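You operate a simulated robot arm through the tools that you are given. There is no shell and no other tool.

You are at the controls of a simulated robot arm. One attempt, no reset.

## Task
Check mesh squares 1 and 2 with the step gauge and stand the matching tag before each.
Fine: one step through means 40, two 50, three 60; gauge back in its stand, no tag before square 3.
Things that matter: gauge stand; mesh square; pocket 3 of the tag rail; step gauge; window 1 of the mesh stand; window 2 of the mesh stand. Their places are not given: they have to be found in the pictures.

Only the result counts: the job must be done as asked and must still hold three seconds after the hand-in. Knocking over, shifting, dropping, spilling or breaking anything else fails it.

## Robot
A 6-joint arm with a two-finger gripper, fixed in place. Base frame: the origin is on the floor under the middle of its stand, x ahead of it, y to its left, z up. Units: mm, degrees, N and s.
It reaches about 940 mm from its shoulder. Its first joint turns from -166.0 to 166.0 degrees. Payload 2.54 kg.
The tool frame sits at the grasp point between the pads (the TCP): z along the fingers, y along the line on which they close. The tips reach 30 mm beyond it. The gripper opens to 116 mm; its body begins 95 mm behind the TCP.
Orientation is told as [roll, pitch, yaw] about the base's x, y, z axes, in that order, counted from this pose: with the fingers straight down and closing along the base's y, the tool's x points along the base's -x, its y along +y and its z along -z.

## Interface
- The arm moves only by the tool arm_command. Its argument "rows" is a list of rows, each a list of 7 numbers: the shift along the base's x, y, z in mm, then the turn, a rotation vector about the base's x, y, z in degrees, then the closure, from 0 (fully open) to 1 (shut). In form: [[dx, dy, dz, wx, wy, wz, fingers], ...]. A call has 1 to 20 rows; each row is the pose to reach, as a shift and turn from the pose commanded when the call began. A row lasts 0.2 s, in which the tool goes at most 50 mm and 8.6 degrees; a call with a longer step from one row to the next is refused whole, and so is a gripper value outside its range. A pose out of reach is approached as far as the arm can. The call stops where the force on the tool passes 90 N (or 10 N more than at its start, if that is more) or the arm is blocked; 0.2 s more then pass. Each finger travels about 72 mm/s and halts on what it meets, pressing with about 40 N; the grip force reading is that of the motor and also rises with nothing between the fingers. The clock runs only during rows and for 0.2 s after the last one: add rows that repeat a pose to give the fingers time. The reply holds the time, the measured pose of the TCP, the force on the tool along the base axes, the opening and the grip force, in the units named above and with some noise, with the torque about the TCP (base axes, N m) and any sound that the robot's microphone picked up, and new pictures: "show" is both (left out), scene, wrist or none.
- Cameras (640 x 400 px; columns grow to the right, rows downward): "scene" is fixed at [222.9, 649.7, 1429]; the picture's right is [-0.97, -0.25, 0.00], its down [-0.24, 0.91, -0.33] and it looks along [0.08, -0.32, -0.94] (base axes); focal length 286 px, centre (320, 200). "wrist" rides on the gripper at [69, -15, -122] in the tool frame; the picture's right is [0.22, 0.98, 0.00], its down [-0.83, 0.18, -0.53] and it looks along [-0.52, 0.12, 0.85] (tool axes); focal length 251 px, centre (320, 200).
- probe_pixels(camera, pixels): there is no depth. For up to 12 entries [column, row, z] of the newest picture of that camera ("zoom" is the newest enlarged one), the place [x, y] in the base frame at which the ray of that pixel passes the height z, good to about 2 mm. No time passes.
- inspect(camera, box): a new picture of the part [left, top, right, bottom] of that camera's present view, enlarged. No time passes.
- sign_off(): hands the job in; it is judged then, once.

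Unless the task says otherwise, let go and move clear before handing in.

The tools are called after "Request:" as a command line: name --pt "numbers of a row" for each row, then --argument value for the rest, lists and objects as JSON in quotes. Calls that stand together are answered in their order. arm_command: Moves the arm, as the interface text tells. Its arguments: {"type":"object","properties":{"rows":{"type":"array"},"show":{"type":"string","enum":["both","scene","wrist","none"]}},"required":["rows"]} The other tools are called the same way: probe_pixels (camera, pixels) gives the place at which the rays of pixels pass given heights; inspect (camera, box) takes an enlarged picture of a part of a camera's view; sign_off () hands the job in.

At the start:

```text
t: 0.0
tcp_pos: [180.1, 493.7, 1159.2]
tcp_rot: [0.0, 0.0, 0.0]
ft_force: [-1.1, -0.2, 0.6]
ft_torque: [-0.01, 0.0, -0.01]
grip_width: 116.0
gripper_force: 0.1
```

scene: 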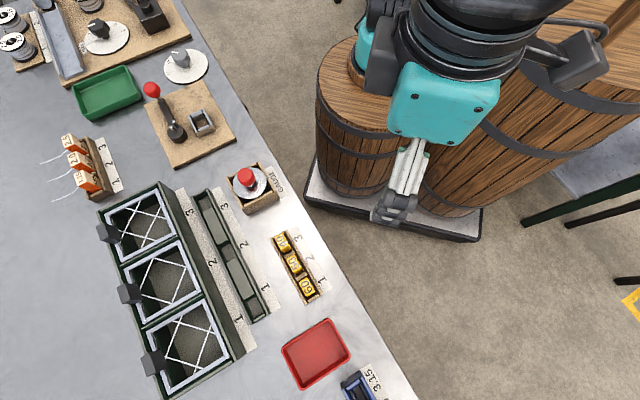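
wrist: 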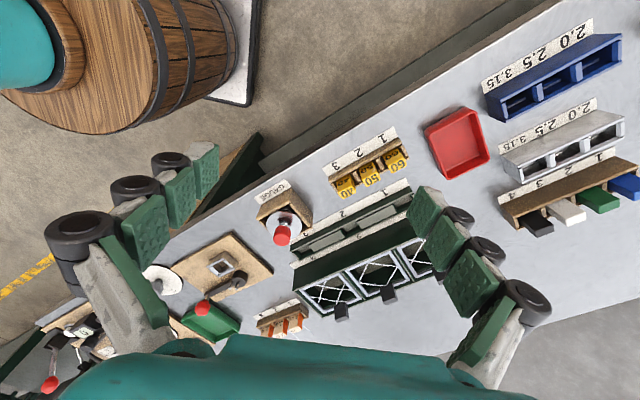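

The scene picture shows the mesh stand with three windows around (165,290), the gauge in its stand at (247,180), the yellow tags 40/50/60 at (295,265) and a green rail with pockets at (230,255). I'll enlarge these areas before moving.

Request:
inspect --camera "scene" --box '[80, 150, 340, 400]'

Request:
inspect --camera "wrist" --box '[230, 120, 450, 340]'

Request:
inspect --camera "scene" --box '[220, 150, 320, 220]'

```text
1.60 times, centred on (210, 275) of scene
```

zoom: 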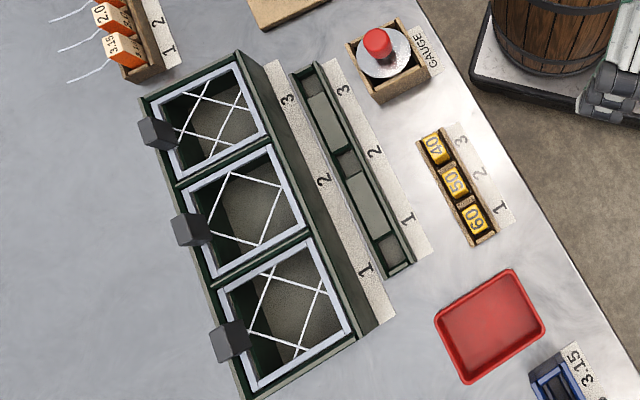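

```text
1.82 times, centred on (340, 230) of wrist
```

zoom: 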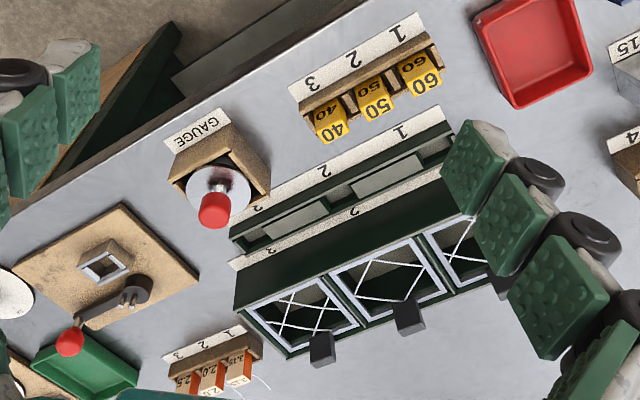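

```text
5.71 times, centred on (270, 185) of scene
```

zoom: 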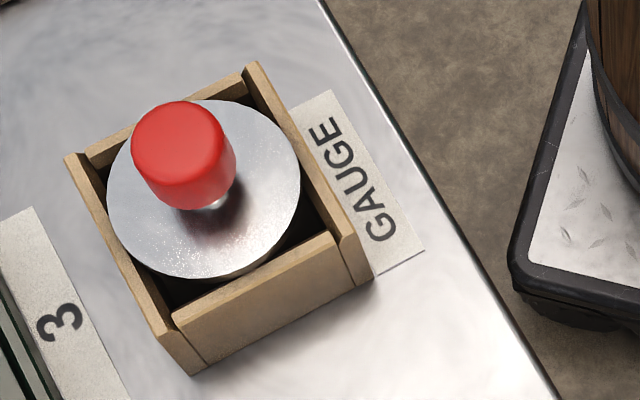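

The zoom shows three mesh frames with differently sized wire diamonds, a rail with three pockets, the tags 40/50/60 in a holder, and a red-knobbed round gauge in a box. I'll probe both views at several heights to find the table height.

Request:
probe_pixels --camera "scene" --pixels '[[247, 176, 800], [247, 176, 900], [247, 176, 700], [307, 287, 800], [307, 287, 700], [281, 242, 800], [281, 242, 700], [250, 318, 800], [250, 318, 700], [198, 195, 800], [198, 195, 700]]'

Request:
probe_pixels --camera "wrist" --pixels '[[281, 235, 800], [281, 235, 900], [281, 235, 700], [398, 163, 800], [398, 163, 700], [345, 190, 800], [345, 190, 700], [393, 128, 800], [393, 128, 700], [340, 162, 800], [340, 162, 700]]'

```text
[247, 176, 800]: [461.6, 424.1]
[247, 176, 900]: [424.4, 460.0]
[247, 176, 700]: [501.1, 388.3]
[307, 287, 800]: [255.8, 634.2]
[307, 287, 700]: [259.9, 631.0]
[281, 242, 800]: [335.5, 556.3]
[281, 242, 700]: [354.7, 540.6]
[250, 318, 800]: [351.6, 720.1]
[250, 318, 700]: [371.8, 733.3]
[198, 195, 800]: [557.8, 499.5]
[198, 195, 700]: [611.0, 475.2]
```

```text
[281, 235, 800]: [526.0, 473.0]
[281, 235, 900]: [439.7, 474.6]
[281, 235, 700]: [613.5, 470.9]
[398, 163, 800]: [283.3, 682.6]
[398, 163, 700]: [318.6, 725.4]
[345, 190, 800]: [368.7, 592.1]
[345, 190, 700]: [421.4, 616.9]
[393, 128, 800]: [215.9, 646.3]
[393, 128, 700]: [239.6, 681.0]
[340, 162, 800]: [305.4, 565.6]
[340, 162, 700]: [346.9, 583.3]
```

The two views meet for the gauge knob at about (415,472) and z≈930, and for tag 60 at about (250,638) and z≈900, so the bench top is probably near z≈860. I'll move over at high altitude to look closer with the wrist camera.

Request:
arm_command --pt "20 40 0 0 0 0 0" --pt "40 80 0 0 0 0 0" --pt "50 110 0 0 0 0 0" --pt "50 110 0 0 0 0 0"

```text
t: 1.0
tcp_pos: [229.5, 602.9, 1157.7]
tcp_rot: [0.0, 0.1, -0.1]
ft_force: [0.2, -0.1, 0.7]
ft_torque: [0.02, -0.02, -0.01]
grip_width: 115.7
gripper_force: 0.0
```

scene: 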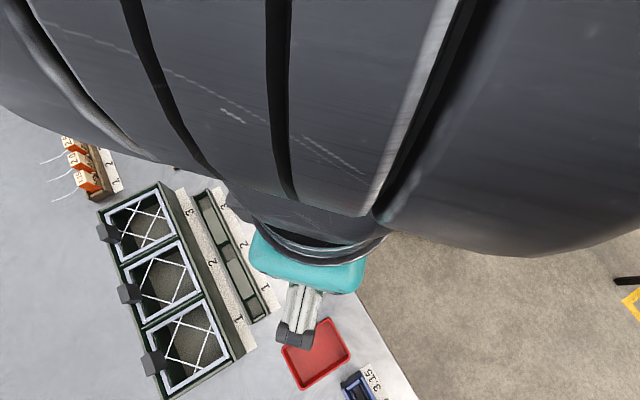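
wrist: 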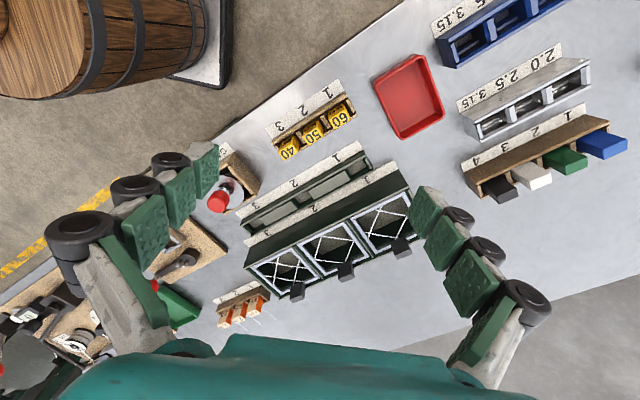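

The wrist view now shows the mesh stand at (330,240), rail at (305,190) and tag holder at (312,130). I'll zoom in on these.

Request:
inspect --camera "wrist" --box '[230, 150, 430, 300]'

Request:
inspect --camera "wrist" --box '[190, 70, 370, 230]'

Request:
inspect --camera "scene" --box '[90, 180, 250, 400]'

```text
2.67 times, centred on (330, 225) of wrist
```

zoom: 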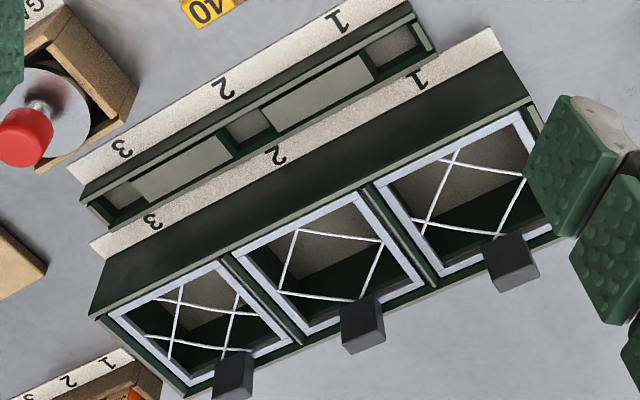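

```text
2.50 times, centred on (280, 150) of wrist
```

zoom: 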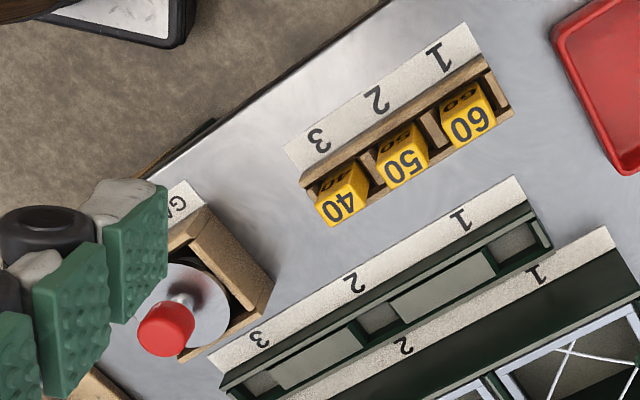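

```text
1.82 times, centred on (170, 290) of scene
```

zoom: 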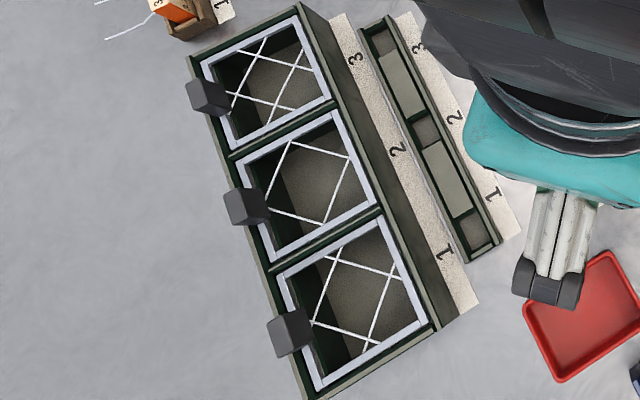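

Each window carries a frame with crossed wires. I'll triangulate the frame corners using the current scene zoom and then a wrist zoom.

Request:
probe_pixels --camera "zoom" --pixels '[[380, 218, 900], [380, 218, 950], [431, 322, 900], [431, 322, 950], [336, 110, 900], [336, 110, 950], [376, 204, 900], [376, 204, 950], [299, 16, 900], [299, 16, 950], [318, 390, 900], [318, 390, 950]]'

Request:
inspect --camera "wrist" --box '[230, 150, 430, 300]'

```text
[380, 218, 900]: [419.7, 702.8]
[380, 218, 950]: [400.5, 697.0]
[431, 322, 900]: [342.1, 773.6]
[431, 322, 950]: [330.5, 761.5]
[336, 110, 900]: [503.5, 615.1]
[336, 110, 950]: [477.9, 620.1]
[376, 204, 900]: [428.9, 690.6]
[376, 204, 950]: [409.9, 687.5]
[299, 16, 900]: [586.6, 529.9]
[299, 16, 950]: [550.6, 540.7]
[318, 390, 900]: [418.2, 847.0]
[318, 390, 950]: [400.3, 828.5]
```

```text
2.67 times, centred on (330, 225) of wrist
```

zoom: 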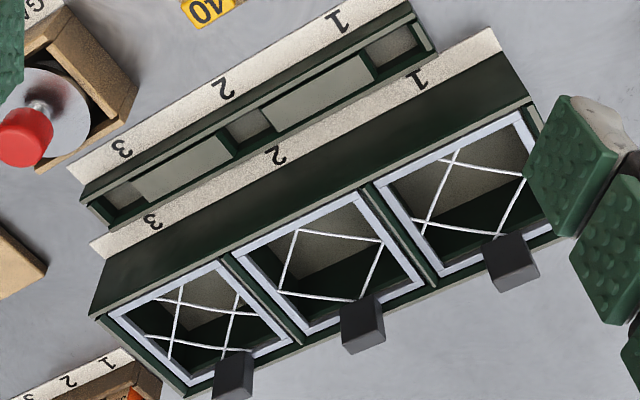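

I'll probe the matching frame corners in this wrist zoom.

Request:
probe_pixels --camera "zoom" --pixels '[[376, 184, 900], [376, 184, 950], [518, 111, 900], [518, 111, 950], [363, 192, 900], [363, 192, 950], [234, 257, 900], [234, 257, 950], [109, 317, 900], [109, 317, 950], [440, 278, 900], [440, 278, 950]]'

```text
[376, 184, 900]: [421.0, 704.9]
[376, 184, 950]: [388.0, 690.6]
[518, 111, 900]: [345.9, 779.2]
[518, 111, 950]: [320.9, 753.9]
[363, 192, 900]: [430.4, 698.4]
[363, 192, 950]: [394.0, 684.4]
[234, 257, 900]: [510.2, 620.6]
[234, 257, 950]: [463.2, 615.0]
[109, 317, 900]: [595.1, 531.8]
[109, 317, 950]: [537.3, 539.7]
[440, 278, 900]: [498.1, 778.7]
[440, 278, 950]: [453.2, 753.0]
```

The two views agree on the near frame edges at z≈915. Near corners run from about (339,770) to (575,533), so the row lies at 45° and windows 1, 2 and 3 centre near (413,771), (497,693) and (575,605). Next I'll move for a closer look at the gauge.

Request:
arm_command --pt "18 -30 -20 0 0 0 0" --pt "36 -60 -42 0 0 0 0" --pt "54 -90 -64 0 0 0 0" --pt "72 -120 -86 0 0 0 0" --pt "90 -150 -108 0 0 0 0" --pt "90 -150 -108 0 0 0 0"

Request:
inspect --camera "wrist" --box '[200, 80, 440, 300]'

```text
t: 2.4
tcp_pos: [324.7, 457.4, 1050.5]
tcp_rot: [0.1, 0.1, 0.0]
ft_force: [-0.5, -0.2, -0.4]
ft_torque: [0.01, -0.01, 0.0]
grip_width: 116.1
gripper_force: 0.1
```

scene: 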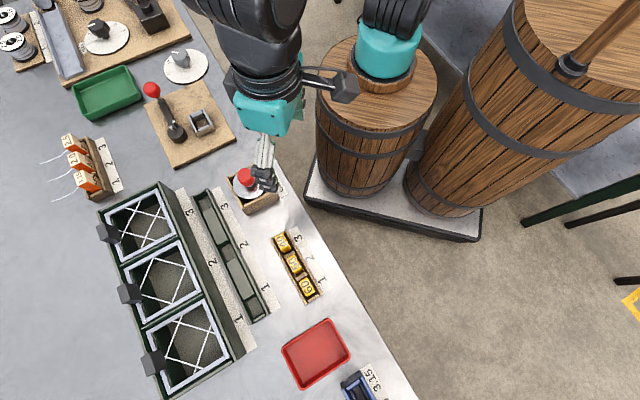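
wrist: 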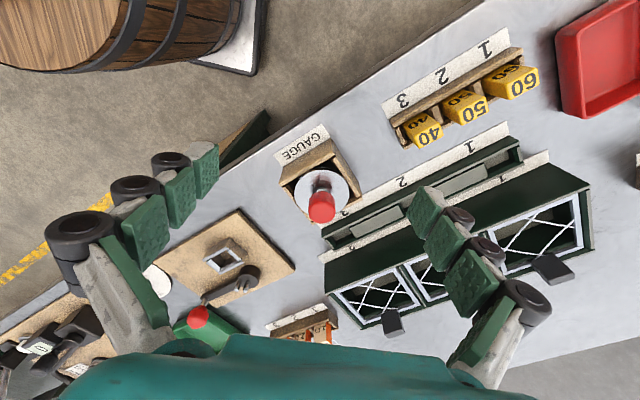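

```text
1.82 times, centred on (320, 190) of wrist
```

zoom: 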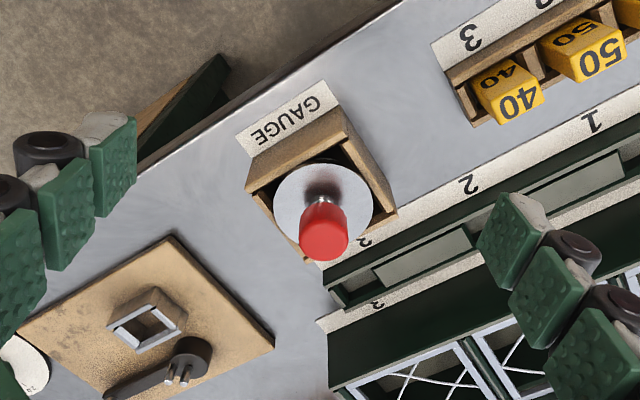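

The gauge is clear at (320,200) in the wrist view, with its box rotated. I'll settle the arm, then probe knob, disc and box points.

Request:
arm_command --pt "0 0 0 0 0 0 0" --pt "0 0 0 0 0 0 0" --show "none"

Request:
inspect --camera "wrist" --box '[260, 120, 380, 240]'

```text
t: 3.0
tcp_pos: [323.9, 457.3, 1049.4]
tcp_rot: [0.0, 0.0, 0.1]
ft_force: [0.8, 1.1, 0.8]
ft_torque: [-0.03, -0.02, 0.04]
grip_width: 116.1
gripper_force: 0.1
```

```text
3.33 times, centred on (320, 180) of wrist
```

zoom: 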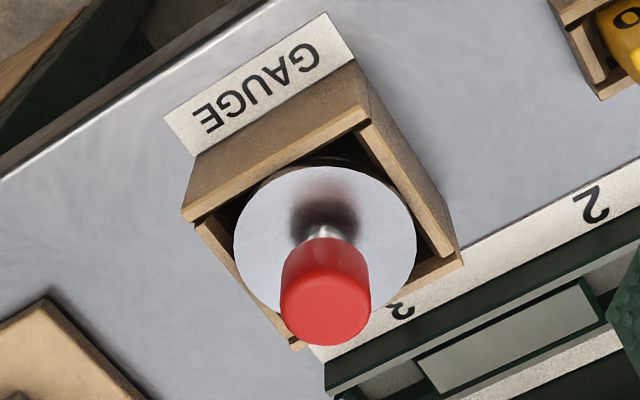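

Now I'll probe the knob top (325,305), disc edges and box corners in this zoom at several heights.

Request:
probe_pixels --camera "zoom" --pixels '[[325, 303, 920], [325, 303, 935], [325, 303, 950], [325, 240, 880], [325, 240, 900], [325, 240, 920], [234, 240, 900], [416, 240, 900], [325, 165, 900], [325, 317, 900], [283, 310, 935], [370, 310, 935]]'

Request:
probe_pixels --camera "zoom" --pixels '[[182, 218, 900], [182, 218, 860], [353, 63, 860], [353, 63, 900], [370, 122, 900], [370, 122, 860], [462, 255, 900], [462, 255, 860], [296, 347, 900], [296, 347, 860], [195, 153, 850], [351, 62, 850]]'

Request:
inspect --camera "scene" --box '[210, 140, 310, 220]'

```text
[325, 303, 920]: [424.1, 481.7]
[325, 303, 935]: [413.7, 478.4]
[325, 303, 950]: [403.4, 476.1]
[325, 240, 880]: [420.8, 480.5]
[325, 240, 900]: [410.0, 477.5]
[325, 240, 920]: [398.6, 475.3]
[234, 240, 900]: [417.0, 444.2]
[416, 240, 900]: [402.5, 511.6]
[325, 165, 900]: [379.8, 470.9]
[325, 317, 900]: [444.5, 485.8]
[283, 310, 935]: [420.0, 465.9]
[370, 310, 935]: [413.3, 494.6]
```

```text
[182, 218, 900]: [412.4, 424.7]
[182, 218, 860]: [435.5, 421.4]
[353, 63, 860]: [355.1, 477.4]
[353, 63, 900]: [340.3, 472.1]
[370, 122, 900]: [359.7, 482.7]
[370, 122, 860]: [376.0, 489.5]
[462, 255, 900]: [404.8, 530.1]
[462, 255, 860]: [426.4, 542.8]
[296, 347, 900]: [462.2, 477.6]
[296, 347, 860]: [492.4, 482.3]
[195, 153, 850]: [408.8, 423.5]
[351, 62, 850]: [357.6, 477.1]
```

```text
5.00 times, centred on (260, 180) of scene
```

zoom: 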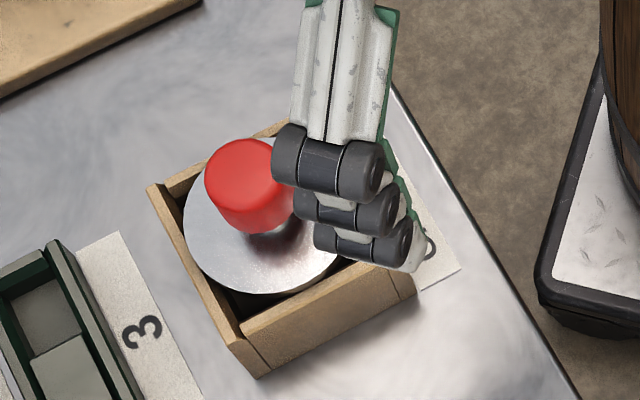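

I'll probe the matching points in the scene zoom to fix the heights.

Request:
probe_pixels --camera "zoom" --pixels '[[243, 170, 920], [243, 170, 935], [243, 170, 950], [150, 190, 880], [150, 190, 900], [150, 190, 920], [243, 330, 880], [243, 330, 900], [243, 330, 920], [262, 378, 850], [262, 378, 830], [262, 378, 870]]'

```text
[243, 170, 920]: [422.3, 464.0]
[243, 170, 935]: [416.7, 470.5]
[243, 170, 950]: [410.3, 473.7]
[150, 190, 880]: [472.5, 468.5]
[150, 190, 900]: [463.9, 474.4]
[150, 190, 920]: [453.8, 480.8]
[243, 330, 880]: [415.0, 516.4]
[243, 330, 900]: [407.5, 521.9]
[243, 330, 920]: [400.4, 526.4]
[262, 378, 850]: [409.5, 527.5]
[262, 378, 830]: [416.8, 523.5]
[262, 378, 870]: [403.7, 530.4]
```

The gauge stand centres near (409,478) with its top at z≈900; the disc of about 69 mm rests on the walls and the knob is about 29 mm wide with its top near 945. Next I'll look at the tag holder and rail from a nearer, 45° yawed pose.

Request:
arm_command --pt "-20 15 0 0 0 8 0" --pt "-40 30 0 0 0 16 0" --pt "-60 45 0 0 0 24 0" --pt "-80 60 0 0 0 32 0" --pt "-100 75 0 0 0 40 0" --pt "-120 85 0 0 0 45 0" --pt "-120 85 0 0 0 45 0" --pt "-120 85 0 0 0 45 0"

Request:
inspect --camera "wrist" --box '[200, 80, 440, 300]'

```text
t: 4.8
tcp_pos: [200.5, 539.7, 1051.2]
tcp_rot: [0.1, 0.0, 45.1]
ft_force: [0.2, -0.5, -0.1]
ft_torque: [0.0, -0.02, 0.0]
grip_width: 116.0
gripper_force: 0.0
```

scene: 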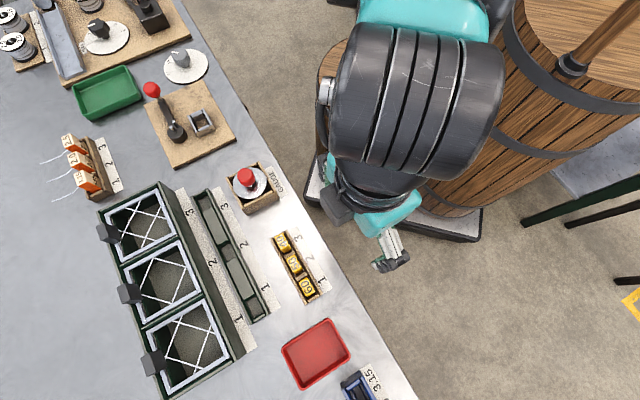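
wrist: 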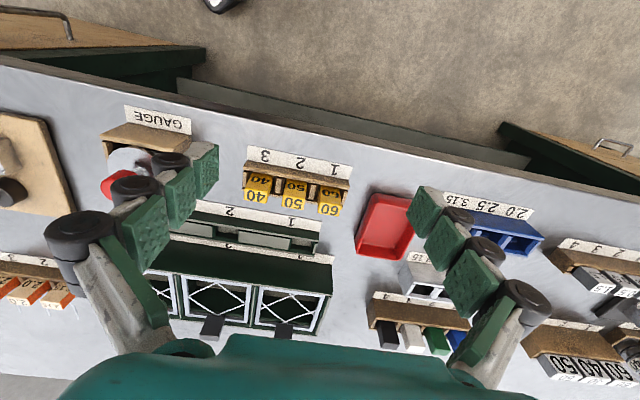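

```text
1.82 times, centred on (320, 190) of wrist
```

zoom: 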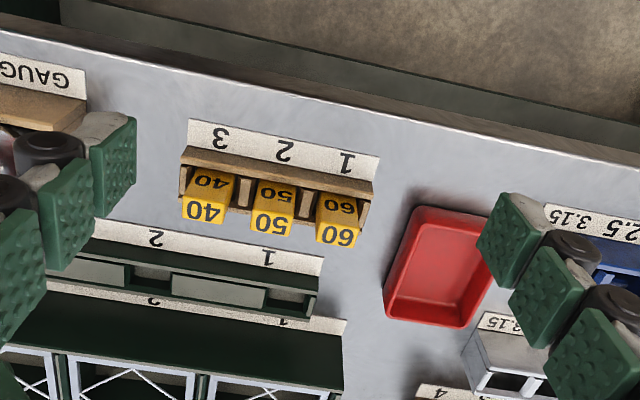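

Tags 40/50/60 are visible at (257,196), (293,200), (329,206). I'll zoom in on the tag holder and on the rail for exact corners.

Request:
inspect --camera "wrist" --box '[230, 140, 360, 220]'

Request:
inspect --camera "scene" --box '[260, 220, 340, 310]'

```text
4.92 times, centred on (295, 180) of wrist
```

zoom: 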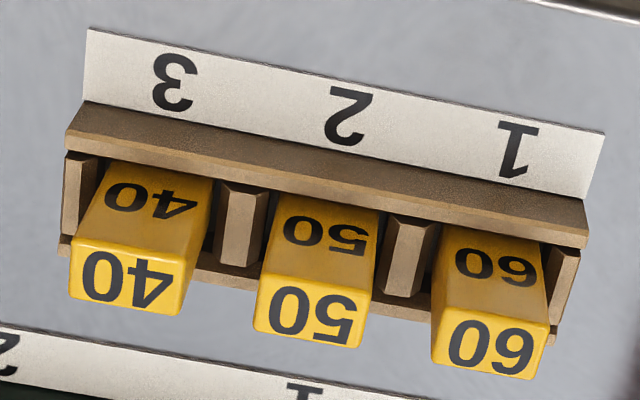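

```text
4.44 times, centred on (300, 265) of scene
```

zoom: 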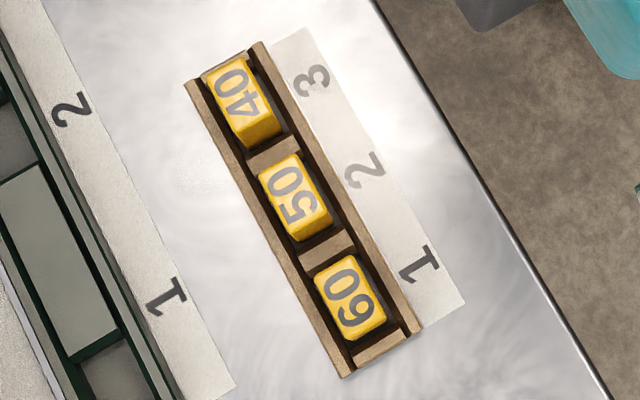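

I'll probe tag top-face corners in this scene zoom at candidate heights.

Request:
probe_pixels --camera "zoom" --pixels '[[208, 77, 900], [245, 58, 900], [282, 123, 900], [245, 140, 900], [258, 178, 900], [296, 154, 900], [329, 213, 900], [296, 240, 900], [315, 277, 900], [352, 256, 900], [385, 315, 900], [352, 338, 900]]'

Request:
inspect --camera "wrist" --box '[230, 140, 360, 220]'

```text
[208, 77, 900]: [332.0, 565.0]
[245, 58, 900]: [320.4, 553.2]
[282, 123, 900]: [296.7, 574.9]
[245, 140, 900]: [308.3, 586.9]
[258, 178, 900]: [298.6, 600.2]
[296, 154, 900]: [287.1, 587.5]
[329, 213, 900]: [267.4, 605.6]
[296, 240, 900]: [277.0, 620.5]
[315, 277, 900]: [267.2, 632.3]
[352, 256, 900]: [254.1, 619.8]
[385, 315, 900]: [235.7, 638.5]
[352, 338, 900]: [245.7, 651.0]
```

```text
4.92 times, centred on (295, 180) of wrist
```

zoom: 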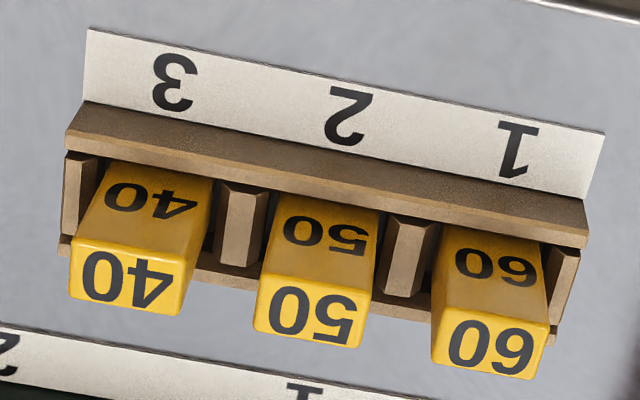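

I'll probe the same top faces in the wrist zoom to solve for the tag height.

Request:
probe_pixels --camera "zoom" --pixels '[[68, 297, 900], [68, 297, 930], [178, 316, 900], [178, 316, 930], [253, 328, 900], [253, 328, 930], [358, 347, 900], [358, 347, 930], [431, 362, 900], [431, 362, 930], [537, 380, 900], [537, 380, 930]]'

Request:
probe_pixels --camera "zoom" --pixels '[[76, 240, 900], [76, 240, 920], [187, 260, 900], [187, 260, 920], [265, 277, 900], [265, 277, 920], [375, 296, 900], [375, 296, 920], [60, 245, 865], [553, 340, 865], [82, 100, 880], [586, 245, 880]]'

```text
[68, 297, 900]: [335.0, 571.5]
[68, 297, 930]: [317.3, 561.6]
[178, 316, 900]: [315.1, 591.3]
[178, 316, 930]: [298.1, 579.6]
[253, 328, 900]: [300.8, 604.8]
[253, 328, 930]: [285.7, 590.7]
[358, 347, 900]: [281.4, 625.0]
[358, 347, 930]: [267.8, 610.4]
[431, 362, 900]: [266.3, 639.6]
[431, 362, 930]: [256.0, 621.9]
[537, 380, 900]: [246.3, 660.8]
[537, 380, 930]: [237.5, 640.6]
```

```text
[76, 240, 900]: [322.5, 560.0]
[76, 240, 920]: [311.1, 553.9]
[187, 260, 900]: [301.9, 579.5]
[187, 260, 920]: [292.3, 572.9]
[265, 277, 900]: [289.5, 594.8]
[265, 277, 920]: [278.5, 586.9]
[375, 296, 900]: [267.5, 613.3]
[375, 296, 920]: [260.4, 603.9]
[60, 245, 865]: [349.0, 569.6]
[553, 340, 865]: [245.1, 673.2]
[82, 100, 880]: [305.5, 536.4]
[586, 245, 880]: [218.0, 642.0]
```

Both views agree: tag tops are at z≈908, centred near (314,572) for 40, (282,605) for 50 and (249,637) for 60, each about 28 × 17 mm. I need the finger dimensions too, so I'll zoom on a fingertip in both views.

Request:
inspect --camera "wrist" --box '[40, 120, 240, 320]'

Request:
inspect --camera "scene" --box '[340, 200, 440, 290]'

Request:
inspect --camera "wrist" --box '[400, 160, 560, 320]'

```text
2.00 times, centred on (140, 220) of wrist
```

zoom: 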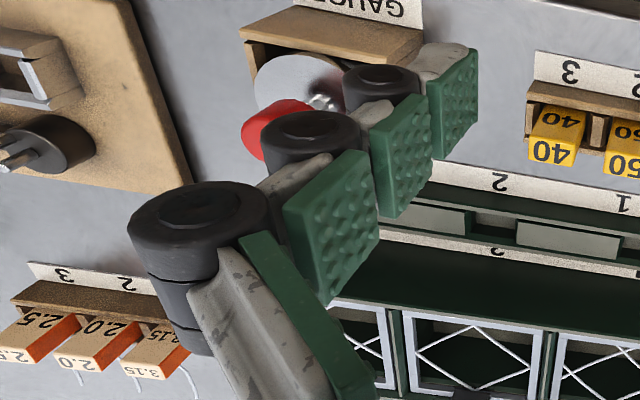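

```text
4.44 times, centred on (390, 245) of scene
```

zoom: 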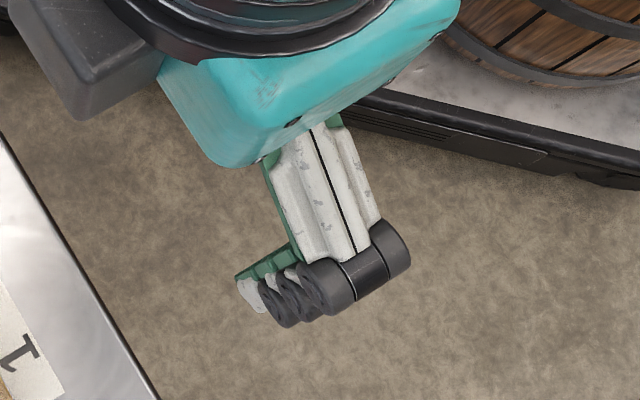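

```text
2.50 times, centred on (480, 240) of wrist
```

zoom: 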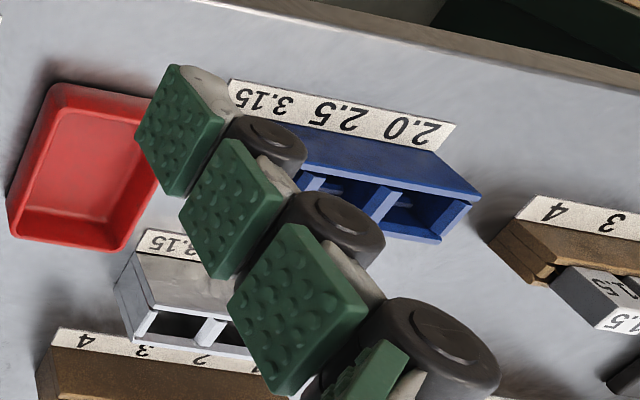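

The fingers are jointed, with pads roughly 30 mm wide and knuckles behind, so I need clearances around the rail and stand. I'll move to look straight at the rail and mesh stand.

Request:
arm_command --pt "44 -4 0 0 0 0 0" --pt "88 -8 0 0 0 0 0" --pt "132 -12 0 0 0 0 0" --pt "174 -16 0 0 0 0 0" --pt "174 -16 0 0 0 0 0" --pt "174 -16 0 0 0 0 0"

Request:
inspect --camera "wrist" --box '[200, 80, 440, 300]'

```text
t: 6.2
tcp_pos: [376.2, 522.5, 1050.3]
tcp_rot: [0.0, -0.1, 45.0]
ft_force: [1.2, -0.3, -0.1]
ft_torque: [0.03, 0.0, -0.01]
grip_width: 115.8
gripper_force: 0.1
```

scene: 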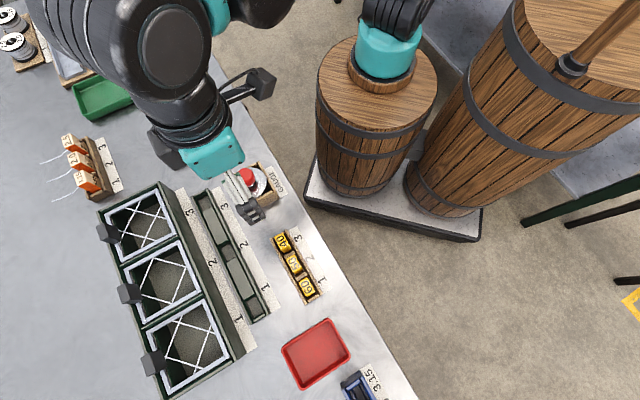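
wrist: 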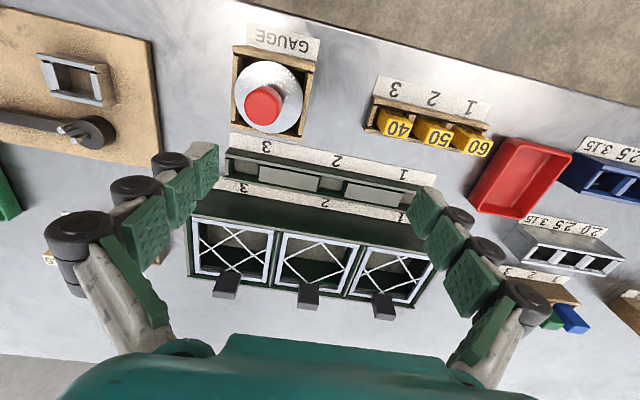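

```text
1.82 times, centred on (320, 190) of wrist
```

zoom: 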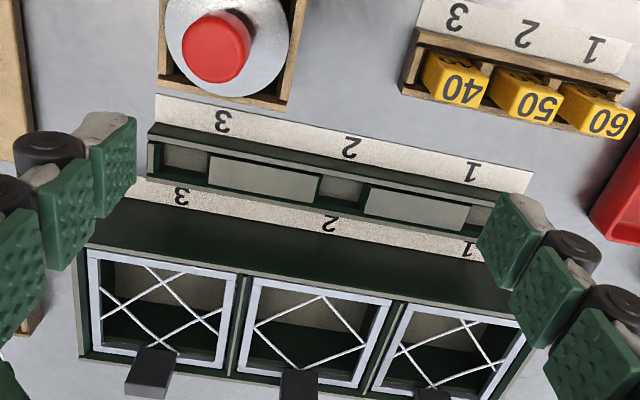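

This view shows all three meshes and all rail pockets. I'll zoom in on the meshes and on the rail.

Request:
inspect --camera "wrist" --box '[180, 200, 440, 330]'

Request:
inspect --camera "scene" --box '[90, 170, 290, 400]'

Request:
inspect --camera "wrist" --box '[210, 130, 430, 230]'

```text
2.46 times, centred on (310, 265) of wrist
```

zoom: 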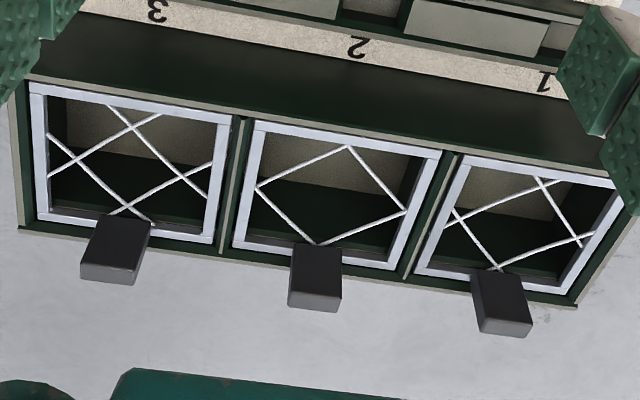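

```text
1.74 times, centred on (190, 285) of scene
```

zoom: 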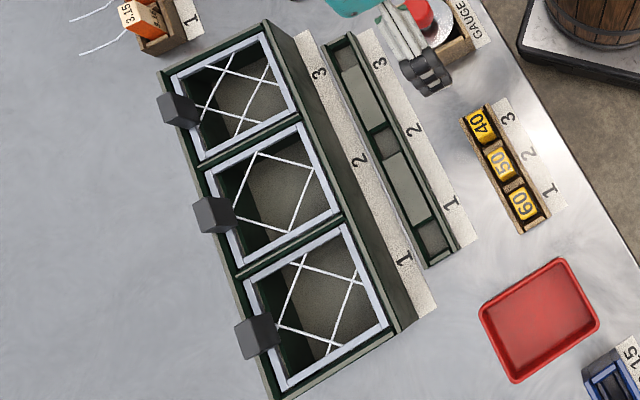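

```text
2.91 times, centred on (320, 180) of wrist
```

zoom: 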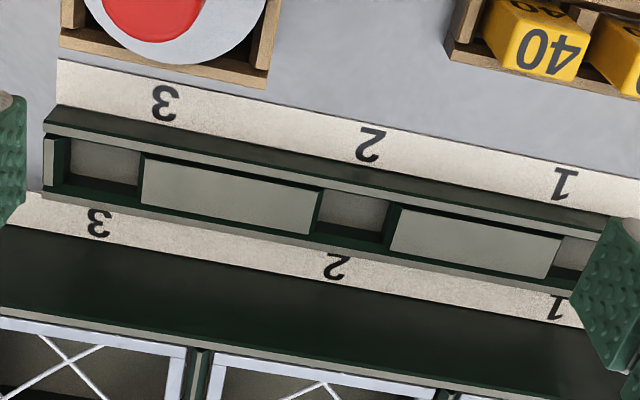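

I'll re-take the mesh zoom and probe the wire crossings of squares 1, 2 and 3 at z=915.

Request:
inspect --camera "wrist" --box '[180, 200, 440, 330]'

Request:
probe_pixels --camera "zoom" --pixels '[[348, 147, 915], [258, 186, 915], [318, 245, 915], [405, 212, 915], [540, 178, 915], [455, 212, 915], [498, 270, 915], [582, 238, 915], [133, 127, 915], [72, 163, 915], [122, 207, 915], [182, 178, 915]]'

Request:
probe_pixels --camera "zoom" --pixels '[[32, 83, 915], [234, 115, 915], [50, 225, 915], [215, 243, 915], [252, 121, 915], [440, 152, 915], [233, 246, 915], [402, 268, 915], [462, 156, 915], [414, 273, 915], [570, 300, 915], [624, 182, 915]]'

```text
2.46 times, centred on (310, 265) of wrist
```

zoom: 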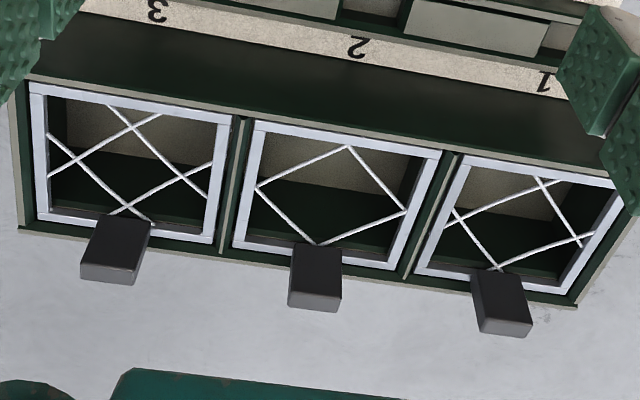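

```text
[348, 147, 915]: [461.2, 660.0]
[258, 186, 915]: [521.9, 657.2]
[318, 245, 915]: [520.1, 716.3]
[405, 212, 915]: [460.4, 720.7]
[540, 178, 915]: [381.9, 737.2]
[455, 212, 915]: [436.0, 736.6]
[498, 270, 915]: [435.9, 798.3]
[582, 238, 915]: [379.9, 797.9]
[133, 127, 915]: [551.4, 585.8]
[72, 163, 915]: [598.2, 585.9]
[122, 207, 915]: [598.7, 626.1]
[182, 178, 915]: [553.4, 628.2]
```

```text
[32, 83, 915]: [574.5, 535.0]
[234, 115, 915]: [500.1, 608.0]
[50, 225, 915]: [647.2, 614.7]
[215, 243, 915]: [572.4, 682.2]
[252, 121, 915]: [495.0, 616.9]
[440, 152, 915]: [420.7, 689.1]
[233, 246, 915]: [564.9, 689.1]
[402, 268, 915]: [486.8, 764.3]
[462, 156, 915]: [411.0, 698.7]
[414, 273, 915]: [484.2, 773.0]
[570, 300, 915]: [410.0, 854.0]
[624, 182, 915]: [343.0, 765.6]
```

Square 2's opening measures about 60×60 and square 1's about 55×61 between wire centres. I'll zoom tighter on windows 1 and 2 to refine the sizes and centres.

Request:
inspect --camera "wrist" --box '[345, 255, 440, 325]'

Request:
inspect --camera "scene" --box '[140, 290, 240, 400]'

```text
5.71 times, centred on (392, 290) of wrist
```

zoom: 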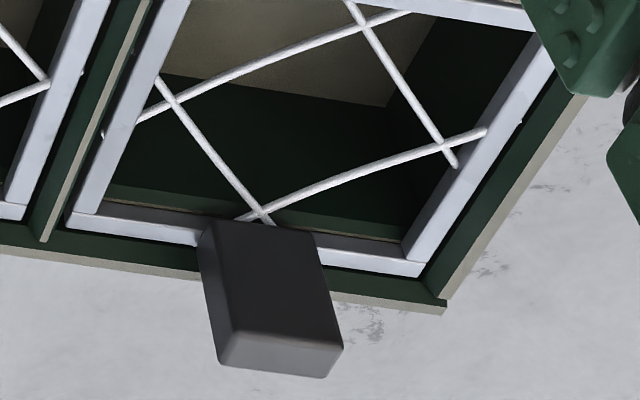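

```text
3.64 times, centred on (190, 345) of scene
```

zoom: 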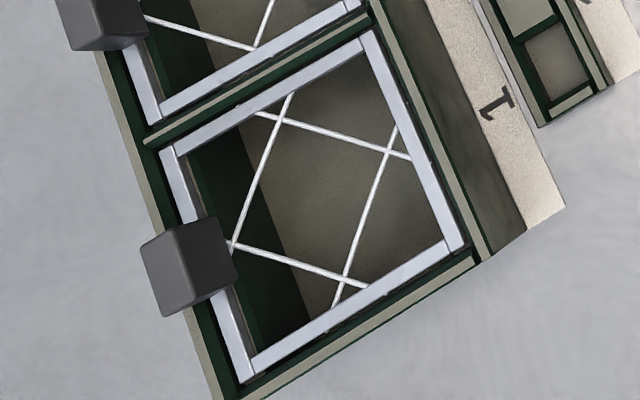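

I'll probe the square 1 crossings in this scene zoom as a second opinion.

Request:
probe_pixels --camera "zoom" --pixels '[[278, 121, 915], [387, 153, 915], [345, 277, 915], [232, 243, 915], [372, 28, 915], [465, 250, 915], [245, 380, 915], [160, 150, 915], [278, 121, 905], [345, 277, 905]]'

Request:
inspect --camera "scene" --box '[110, 230, 220, 340]'

```text
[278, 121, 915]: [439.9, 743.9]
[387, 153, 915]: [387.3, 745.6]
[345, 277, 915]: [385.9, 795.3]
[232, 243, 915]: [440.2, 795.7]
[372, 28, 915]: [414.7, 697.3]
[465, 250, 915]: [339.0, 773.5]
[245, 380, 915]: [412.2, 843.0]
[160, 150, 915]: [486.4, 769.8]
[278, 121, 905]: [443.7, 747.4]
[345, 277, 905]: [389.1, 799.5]
```

```text
3.64 times, centred on (165, 285) of scene
```

zoom: 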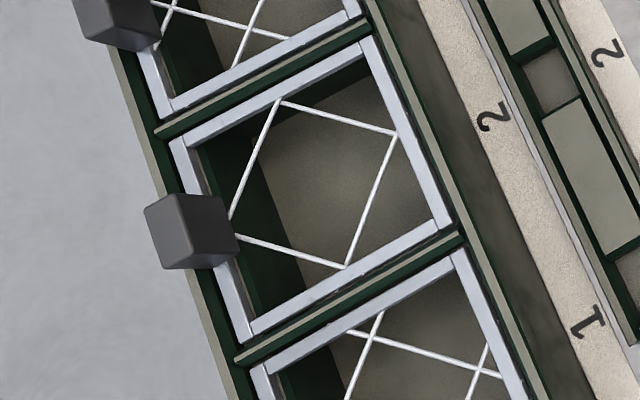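

I'll probe square 2's crossings in this zoom too.

Request:
probe_pixels --camera "zoom" --pixels '[[280, 102, 915], [396, 134, 915], [346, 266, 915], [230, 236, 915], [366, 36, 915], [452, 226, 915], [245, 342, 915], [170, 138, 915]]'

Request:
inspect --camera "wrist" --box '[345, 255, 440, 325]'

```text
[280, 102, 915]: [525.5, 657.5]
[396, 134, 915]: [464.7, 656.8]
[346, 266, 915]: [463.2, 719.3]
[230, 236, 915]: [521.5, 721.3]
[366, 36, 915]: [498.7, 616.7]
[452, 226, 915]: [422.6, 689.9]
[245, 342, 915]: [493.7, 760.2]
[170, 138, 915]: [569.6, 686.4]
```

```text
5.71 times, centred on (392, 290) of wrist
```

zoom: 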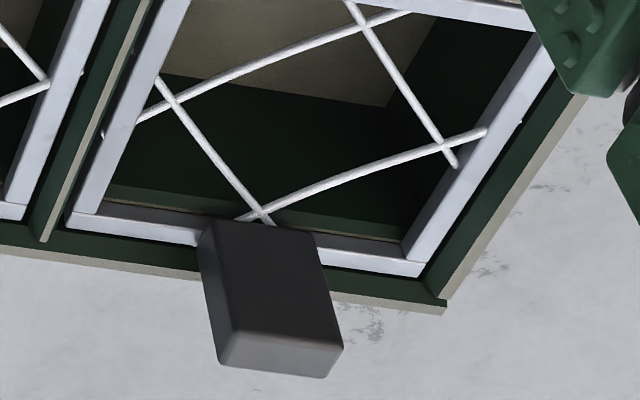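

Probing square 1's crossings in this finer wrist zoom.

Request:
probe_pixels --camera "zoom" --pixels '[[366, 28, 915], [173, 104, 915], [263, 214, 915], [446, 144, 915], [366, 28, 908], [173, 104, 908], [263, 214, 908], [446, 144, 908]]'

```text
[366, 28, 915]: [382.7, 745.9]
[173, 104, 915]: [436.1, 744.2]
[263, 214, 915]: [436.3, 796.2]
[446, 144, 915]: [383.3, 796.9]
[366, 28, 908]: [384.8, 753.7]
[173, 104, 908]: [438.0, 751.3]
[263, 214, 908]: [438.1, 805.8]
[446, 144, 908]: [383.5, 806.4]
```

Refined, square 1's opening is about 52 mm between wire centres (centre ≈ (411,770)) and square 2's about 61 (centre ≈ (492,689)), so I expect 50 and 60; the gauge will confirm. I'll go above the gauge at (409,478).

Request:
arm_command --pt "16 -22 -20 0 0 0 0" --pt "33 -44 -40 0 0 0 0.2" --pt "33 -44 -50 0 0 0 0.3" --pt "33 -44 -50 0 0 0 0.3"

Request:
inspect --camera "wrist" --box '[220, 100, 420, 260]'

Request:
inspect --camera "scene" --box '[210, 140, 310, 220]'

```text
t: 7.2
tcp_pos: [408.0, 477.2, 999.4]
tcp_rot: [0.0, 0.0, 45.0]
ft_force: [0.3, 1.3, 0.2]
ft_torque: [0.0, 0.03, 0.01]
grip_width: 81.4
gripper_force: 0.0
```

scene: 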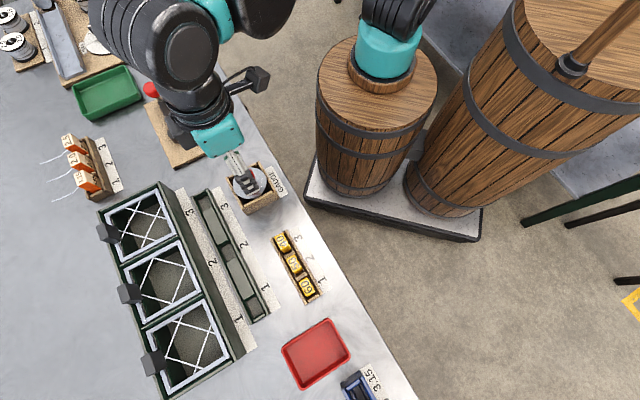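
wrist: 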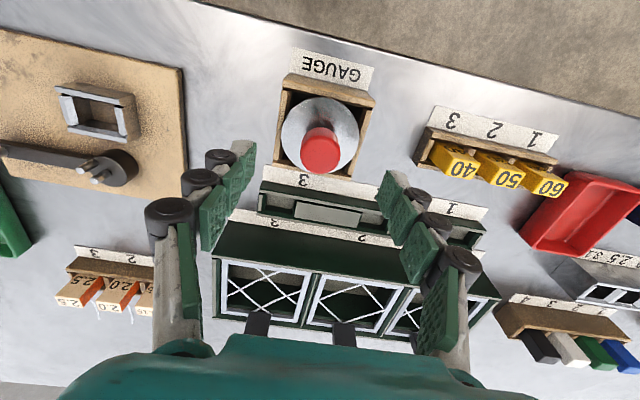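

```text
2.50 times, centred on (320, 180) of wrist
```

zoom: 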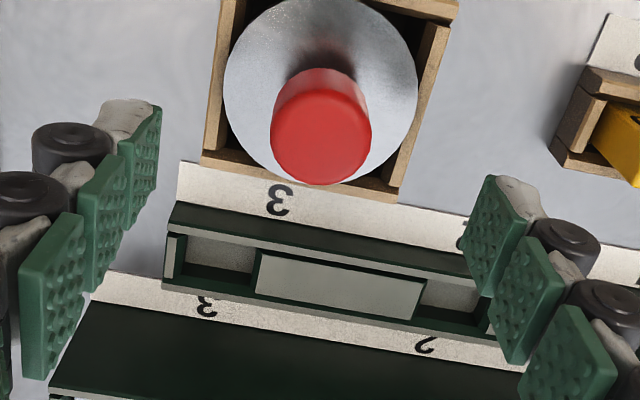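

```text
5.00 times, centred on (260, 180) of scene
```

zoom: 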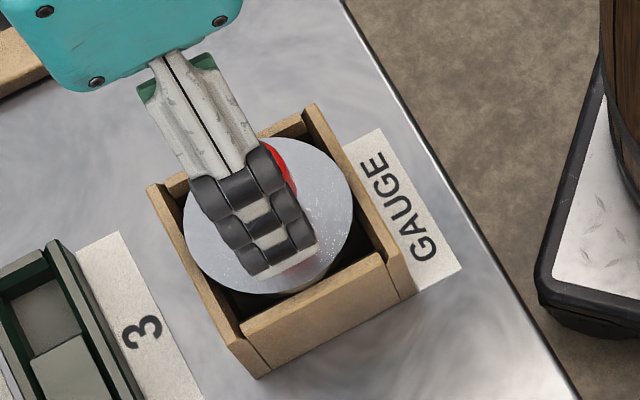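

The knob top centres at wrist (320,155), where a point 54 mm under the TCP should appear, so alignment looks right. I'll check this with a probe.

Request:
probe_pixels --camera "wrist" --pixels '[[320, 155, 945], [320, 155, 940], [300, 160, 940], [341, 160, 940], [281, 132, 903], [360, 132, 903], [320, 96, 903], [320, 173, 903]]'

```text
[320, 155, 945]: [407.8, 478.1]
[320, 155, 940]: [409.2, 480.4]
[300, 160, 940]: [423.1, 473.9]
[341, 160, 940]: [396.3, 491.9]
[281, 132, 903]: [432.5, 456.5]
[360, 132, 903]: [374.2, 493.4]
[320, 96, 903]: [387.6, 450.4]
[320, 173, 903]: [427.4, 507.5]
```

Alignment is confirmed: knob at about (408,479). I'll lower to z≈943, tips near 913 just above the disc, keeping the fingers open.

Request:
arm_command --pt "0 1 -20 0 0 0 0.35" --pt "0 1 -40 0 0 0 0.4" --pt "0 1 -50 0 0 0 0.4" --pt "0 1 -56 0 0 0 0.4" --pt "0 1 -56 0 0 0 0.4"

Request:
inspect --camera "wrist" --box '[220, 100, 420, 260]'

```text
t: 8.4
tcp_pos: [406.0, 481.9, 944.5]
tcp_rot: [0.0, 0.0, 45.0]
ft_force: [-0.2, -0.2, 0.0]
ft_torque: [0.01, 0.01, 0.01]
grip_width: 69.6
gripper_force: 0.0
```

scene: 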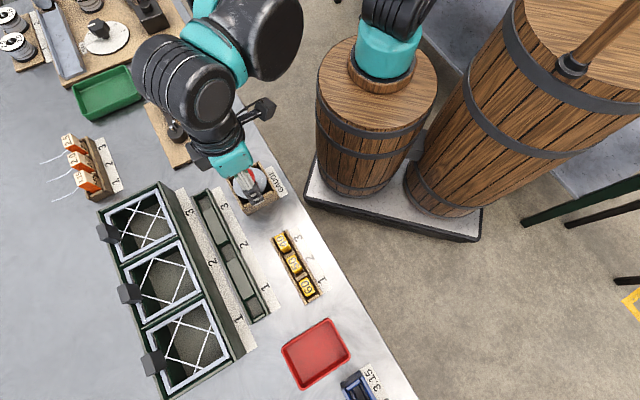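
wrist: 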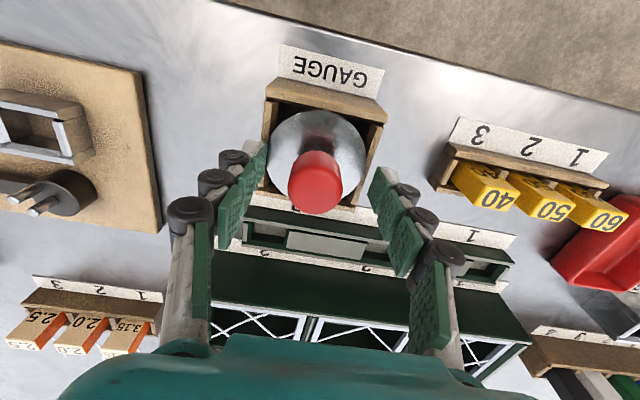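

```text
2.50 times, centred on (320, 180) of wrist
```

zoom: 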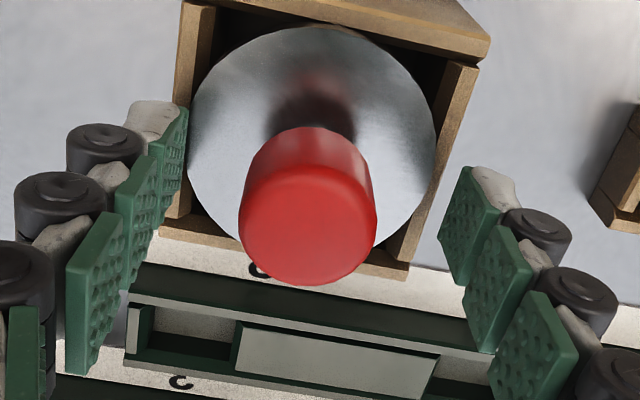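

The arm drifted slightly: the knob now shows at wrist (315,189) against the TCP's (319,192). I'll probe it to compute the correction.

Request:
probe_pixels --camera "wrist" --pixels '[[315, 189, 945], [319, 192, 945], [288, 186, 940], [343, 186, 940]]'

```text
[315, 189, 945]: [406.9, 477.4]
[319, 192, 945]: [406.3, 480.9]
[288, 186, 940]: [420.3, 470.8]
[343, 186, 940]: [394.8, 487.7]
```

Knob at about (407,478.5); I'll shift by (+1,−3.5,−3) and then close gently.

Request:
arm_command --pt "1 -3.5 -2 0 0 0 0.4" --pt "1 -3.5 -3 0 0 0 0.4" --pt "1 -3.5 -3 0 0 0 0.4"

Request:
inspect --camera "wrist" --box '[220, 100, 420, 260]'

```text
t: 9.2
tcp_pos: [407.5, 477.0, 941.1]
tcp_rot: [0.0, 0.0, 44.9]
ft_force: [-0.2, 0.0, 0.1]
ft_torque: [0.0, -0.01, 0.01]
grip_width: 69.6
gripper_force: 0.0
```

scene: 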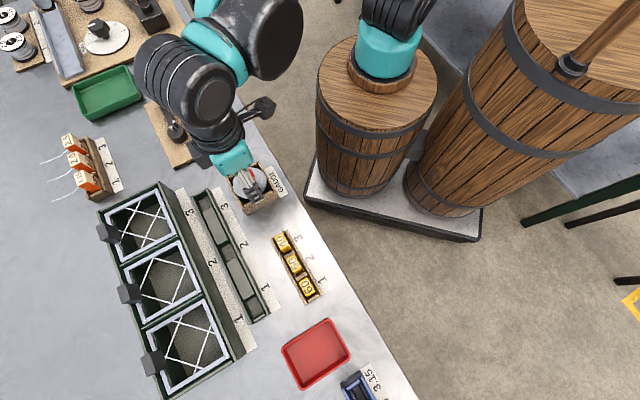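
wrist: 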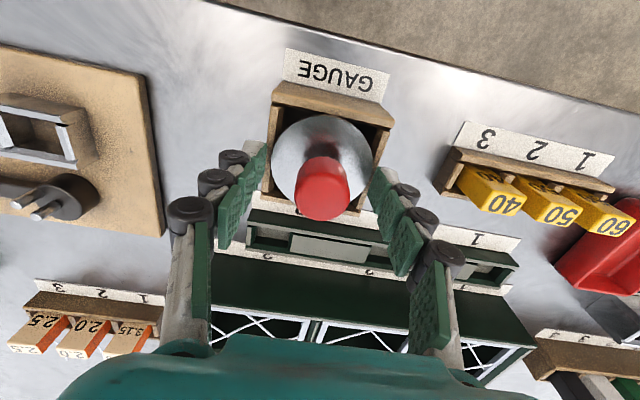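

```text
2.50 times, centred on (320, 180) of wrist
```

zoom: 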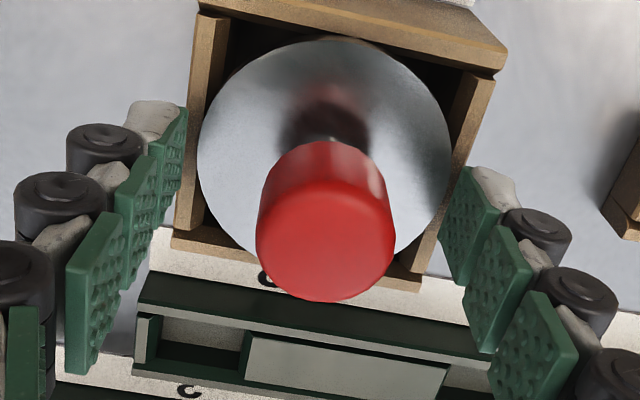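

The knob is centred within about 1 mm. I'll nudge by (−0.5,+0.8) and close on it, giving time for the fingers.

Request:
arm_command --pt "-0.5 0.8 0 0 0 0 0.5" --pt "-0.5 0.8 0 0 0 0 0.65" --pt "-0.5 0.8 0 0 0 0 0.8" --pt "-0.5 0.8 0 0 0 0 0.9" --pt "-0.5 0.8 0 0 0 0 0.9"

```text
t: 10.4
tcp_pos: [407.0, 477.5, 943.5]
tcp_rot: [0.0, 0.0, 45.0]
ft_force: [10.4, -1.0, 78.2]
ft_torque: [-0.47, -0.63, 0.0]
grip_width: 28.0
gripper_force: 40.2
```

scene: 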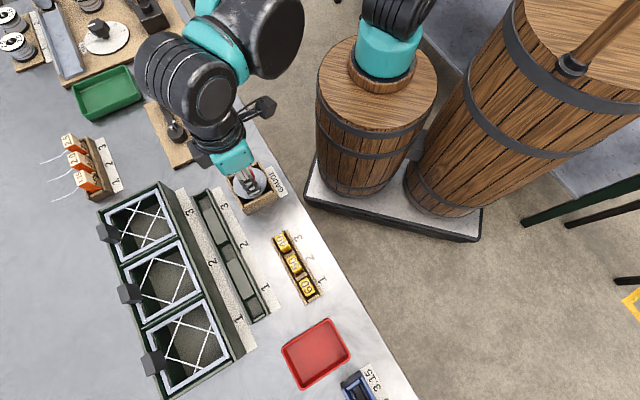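
wrist: 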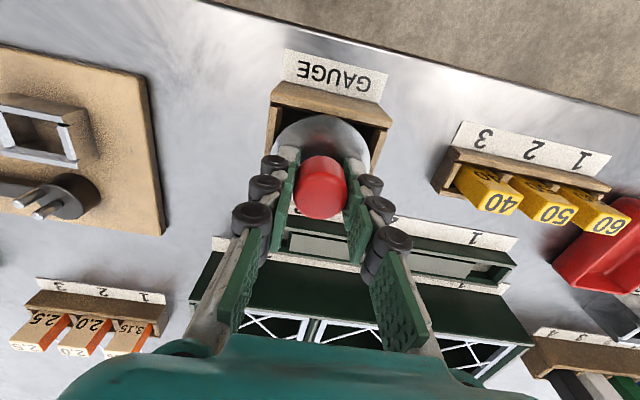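

The fingertips press on the disc as they close (force z +78 N, opening 28 mm on the knob). I'll ease upward a little to unload it.

Request:
arm_command --pt "-0.5 0.8 1 0 0 0 0.9" --pt "-0.5 0.8 2 0 0 0 0.9" --pt "-0.5 0.8 2.5 0 0 0 0.9" --show "wrist"

```text
t: 11.2
tcp_pos: [406.7, 477.7, 944.2]
tcp_rot: [0.1, 0.1, 44.9]
ft_force: [13.7, -20.8, 8.5]
ft_torque: [-0.59, -0.46, -0.08]
grip_width: 28.1
gripper_force: 40.2
```

wrist: 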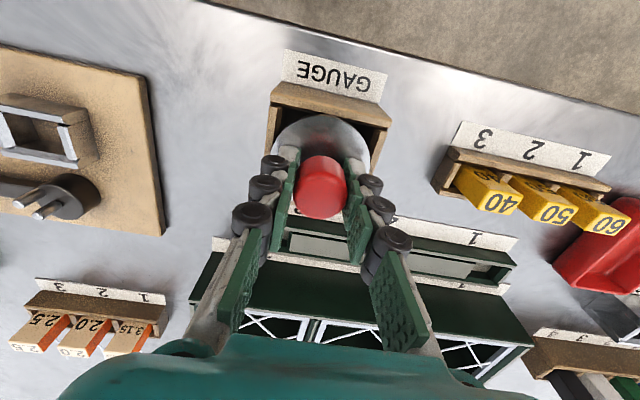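

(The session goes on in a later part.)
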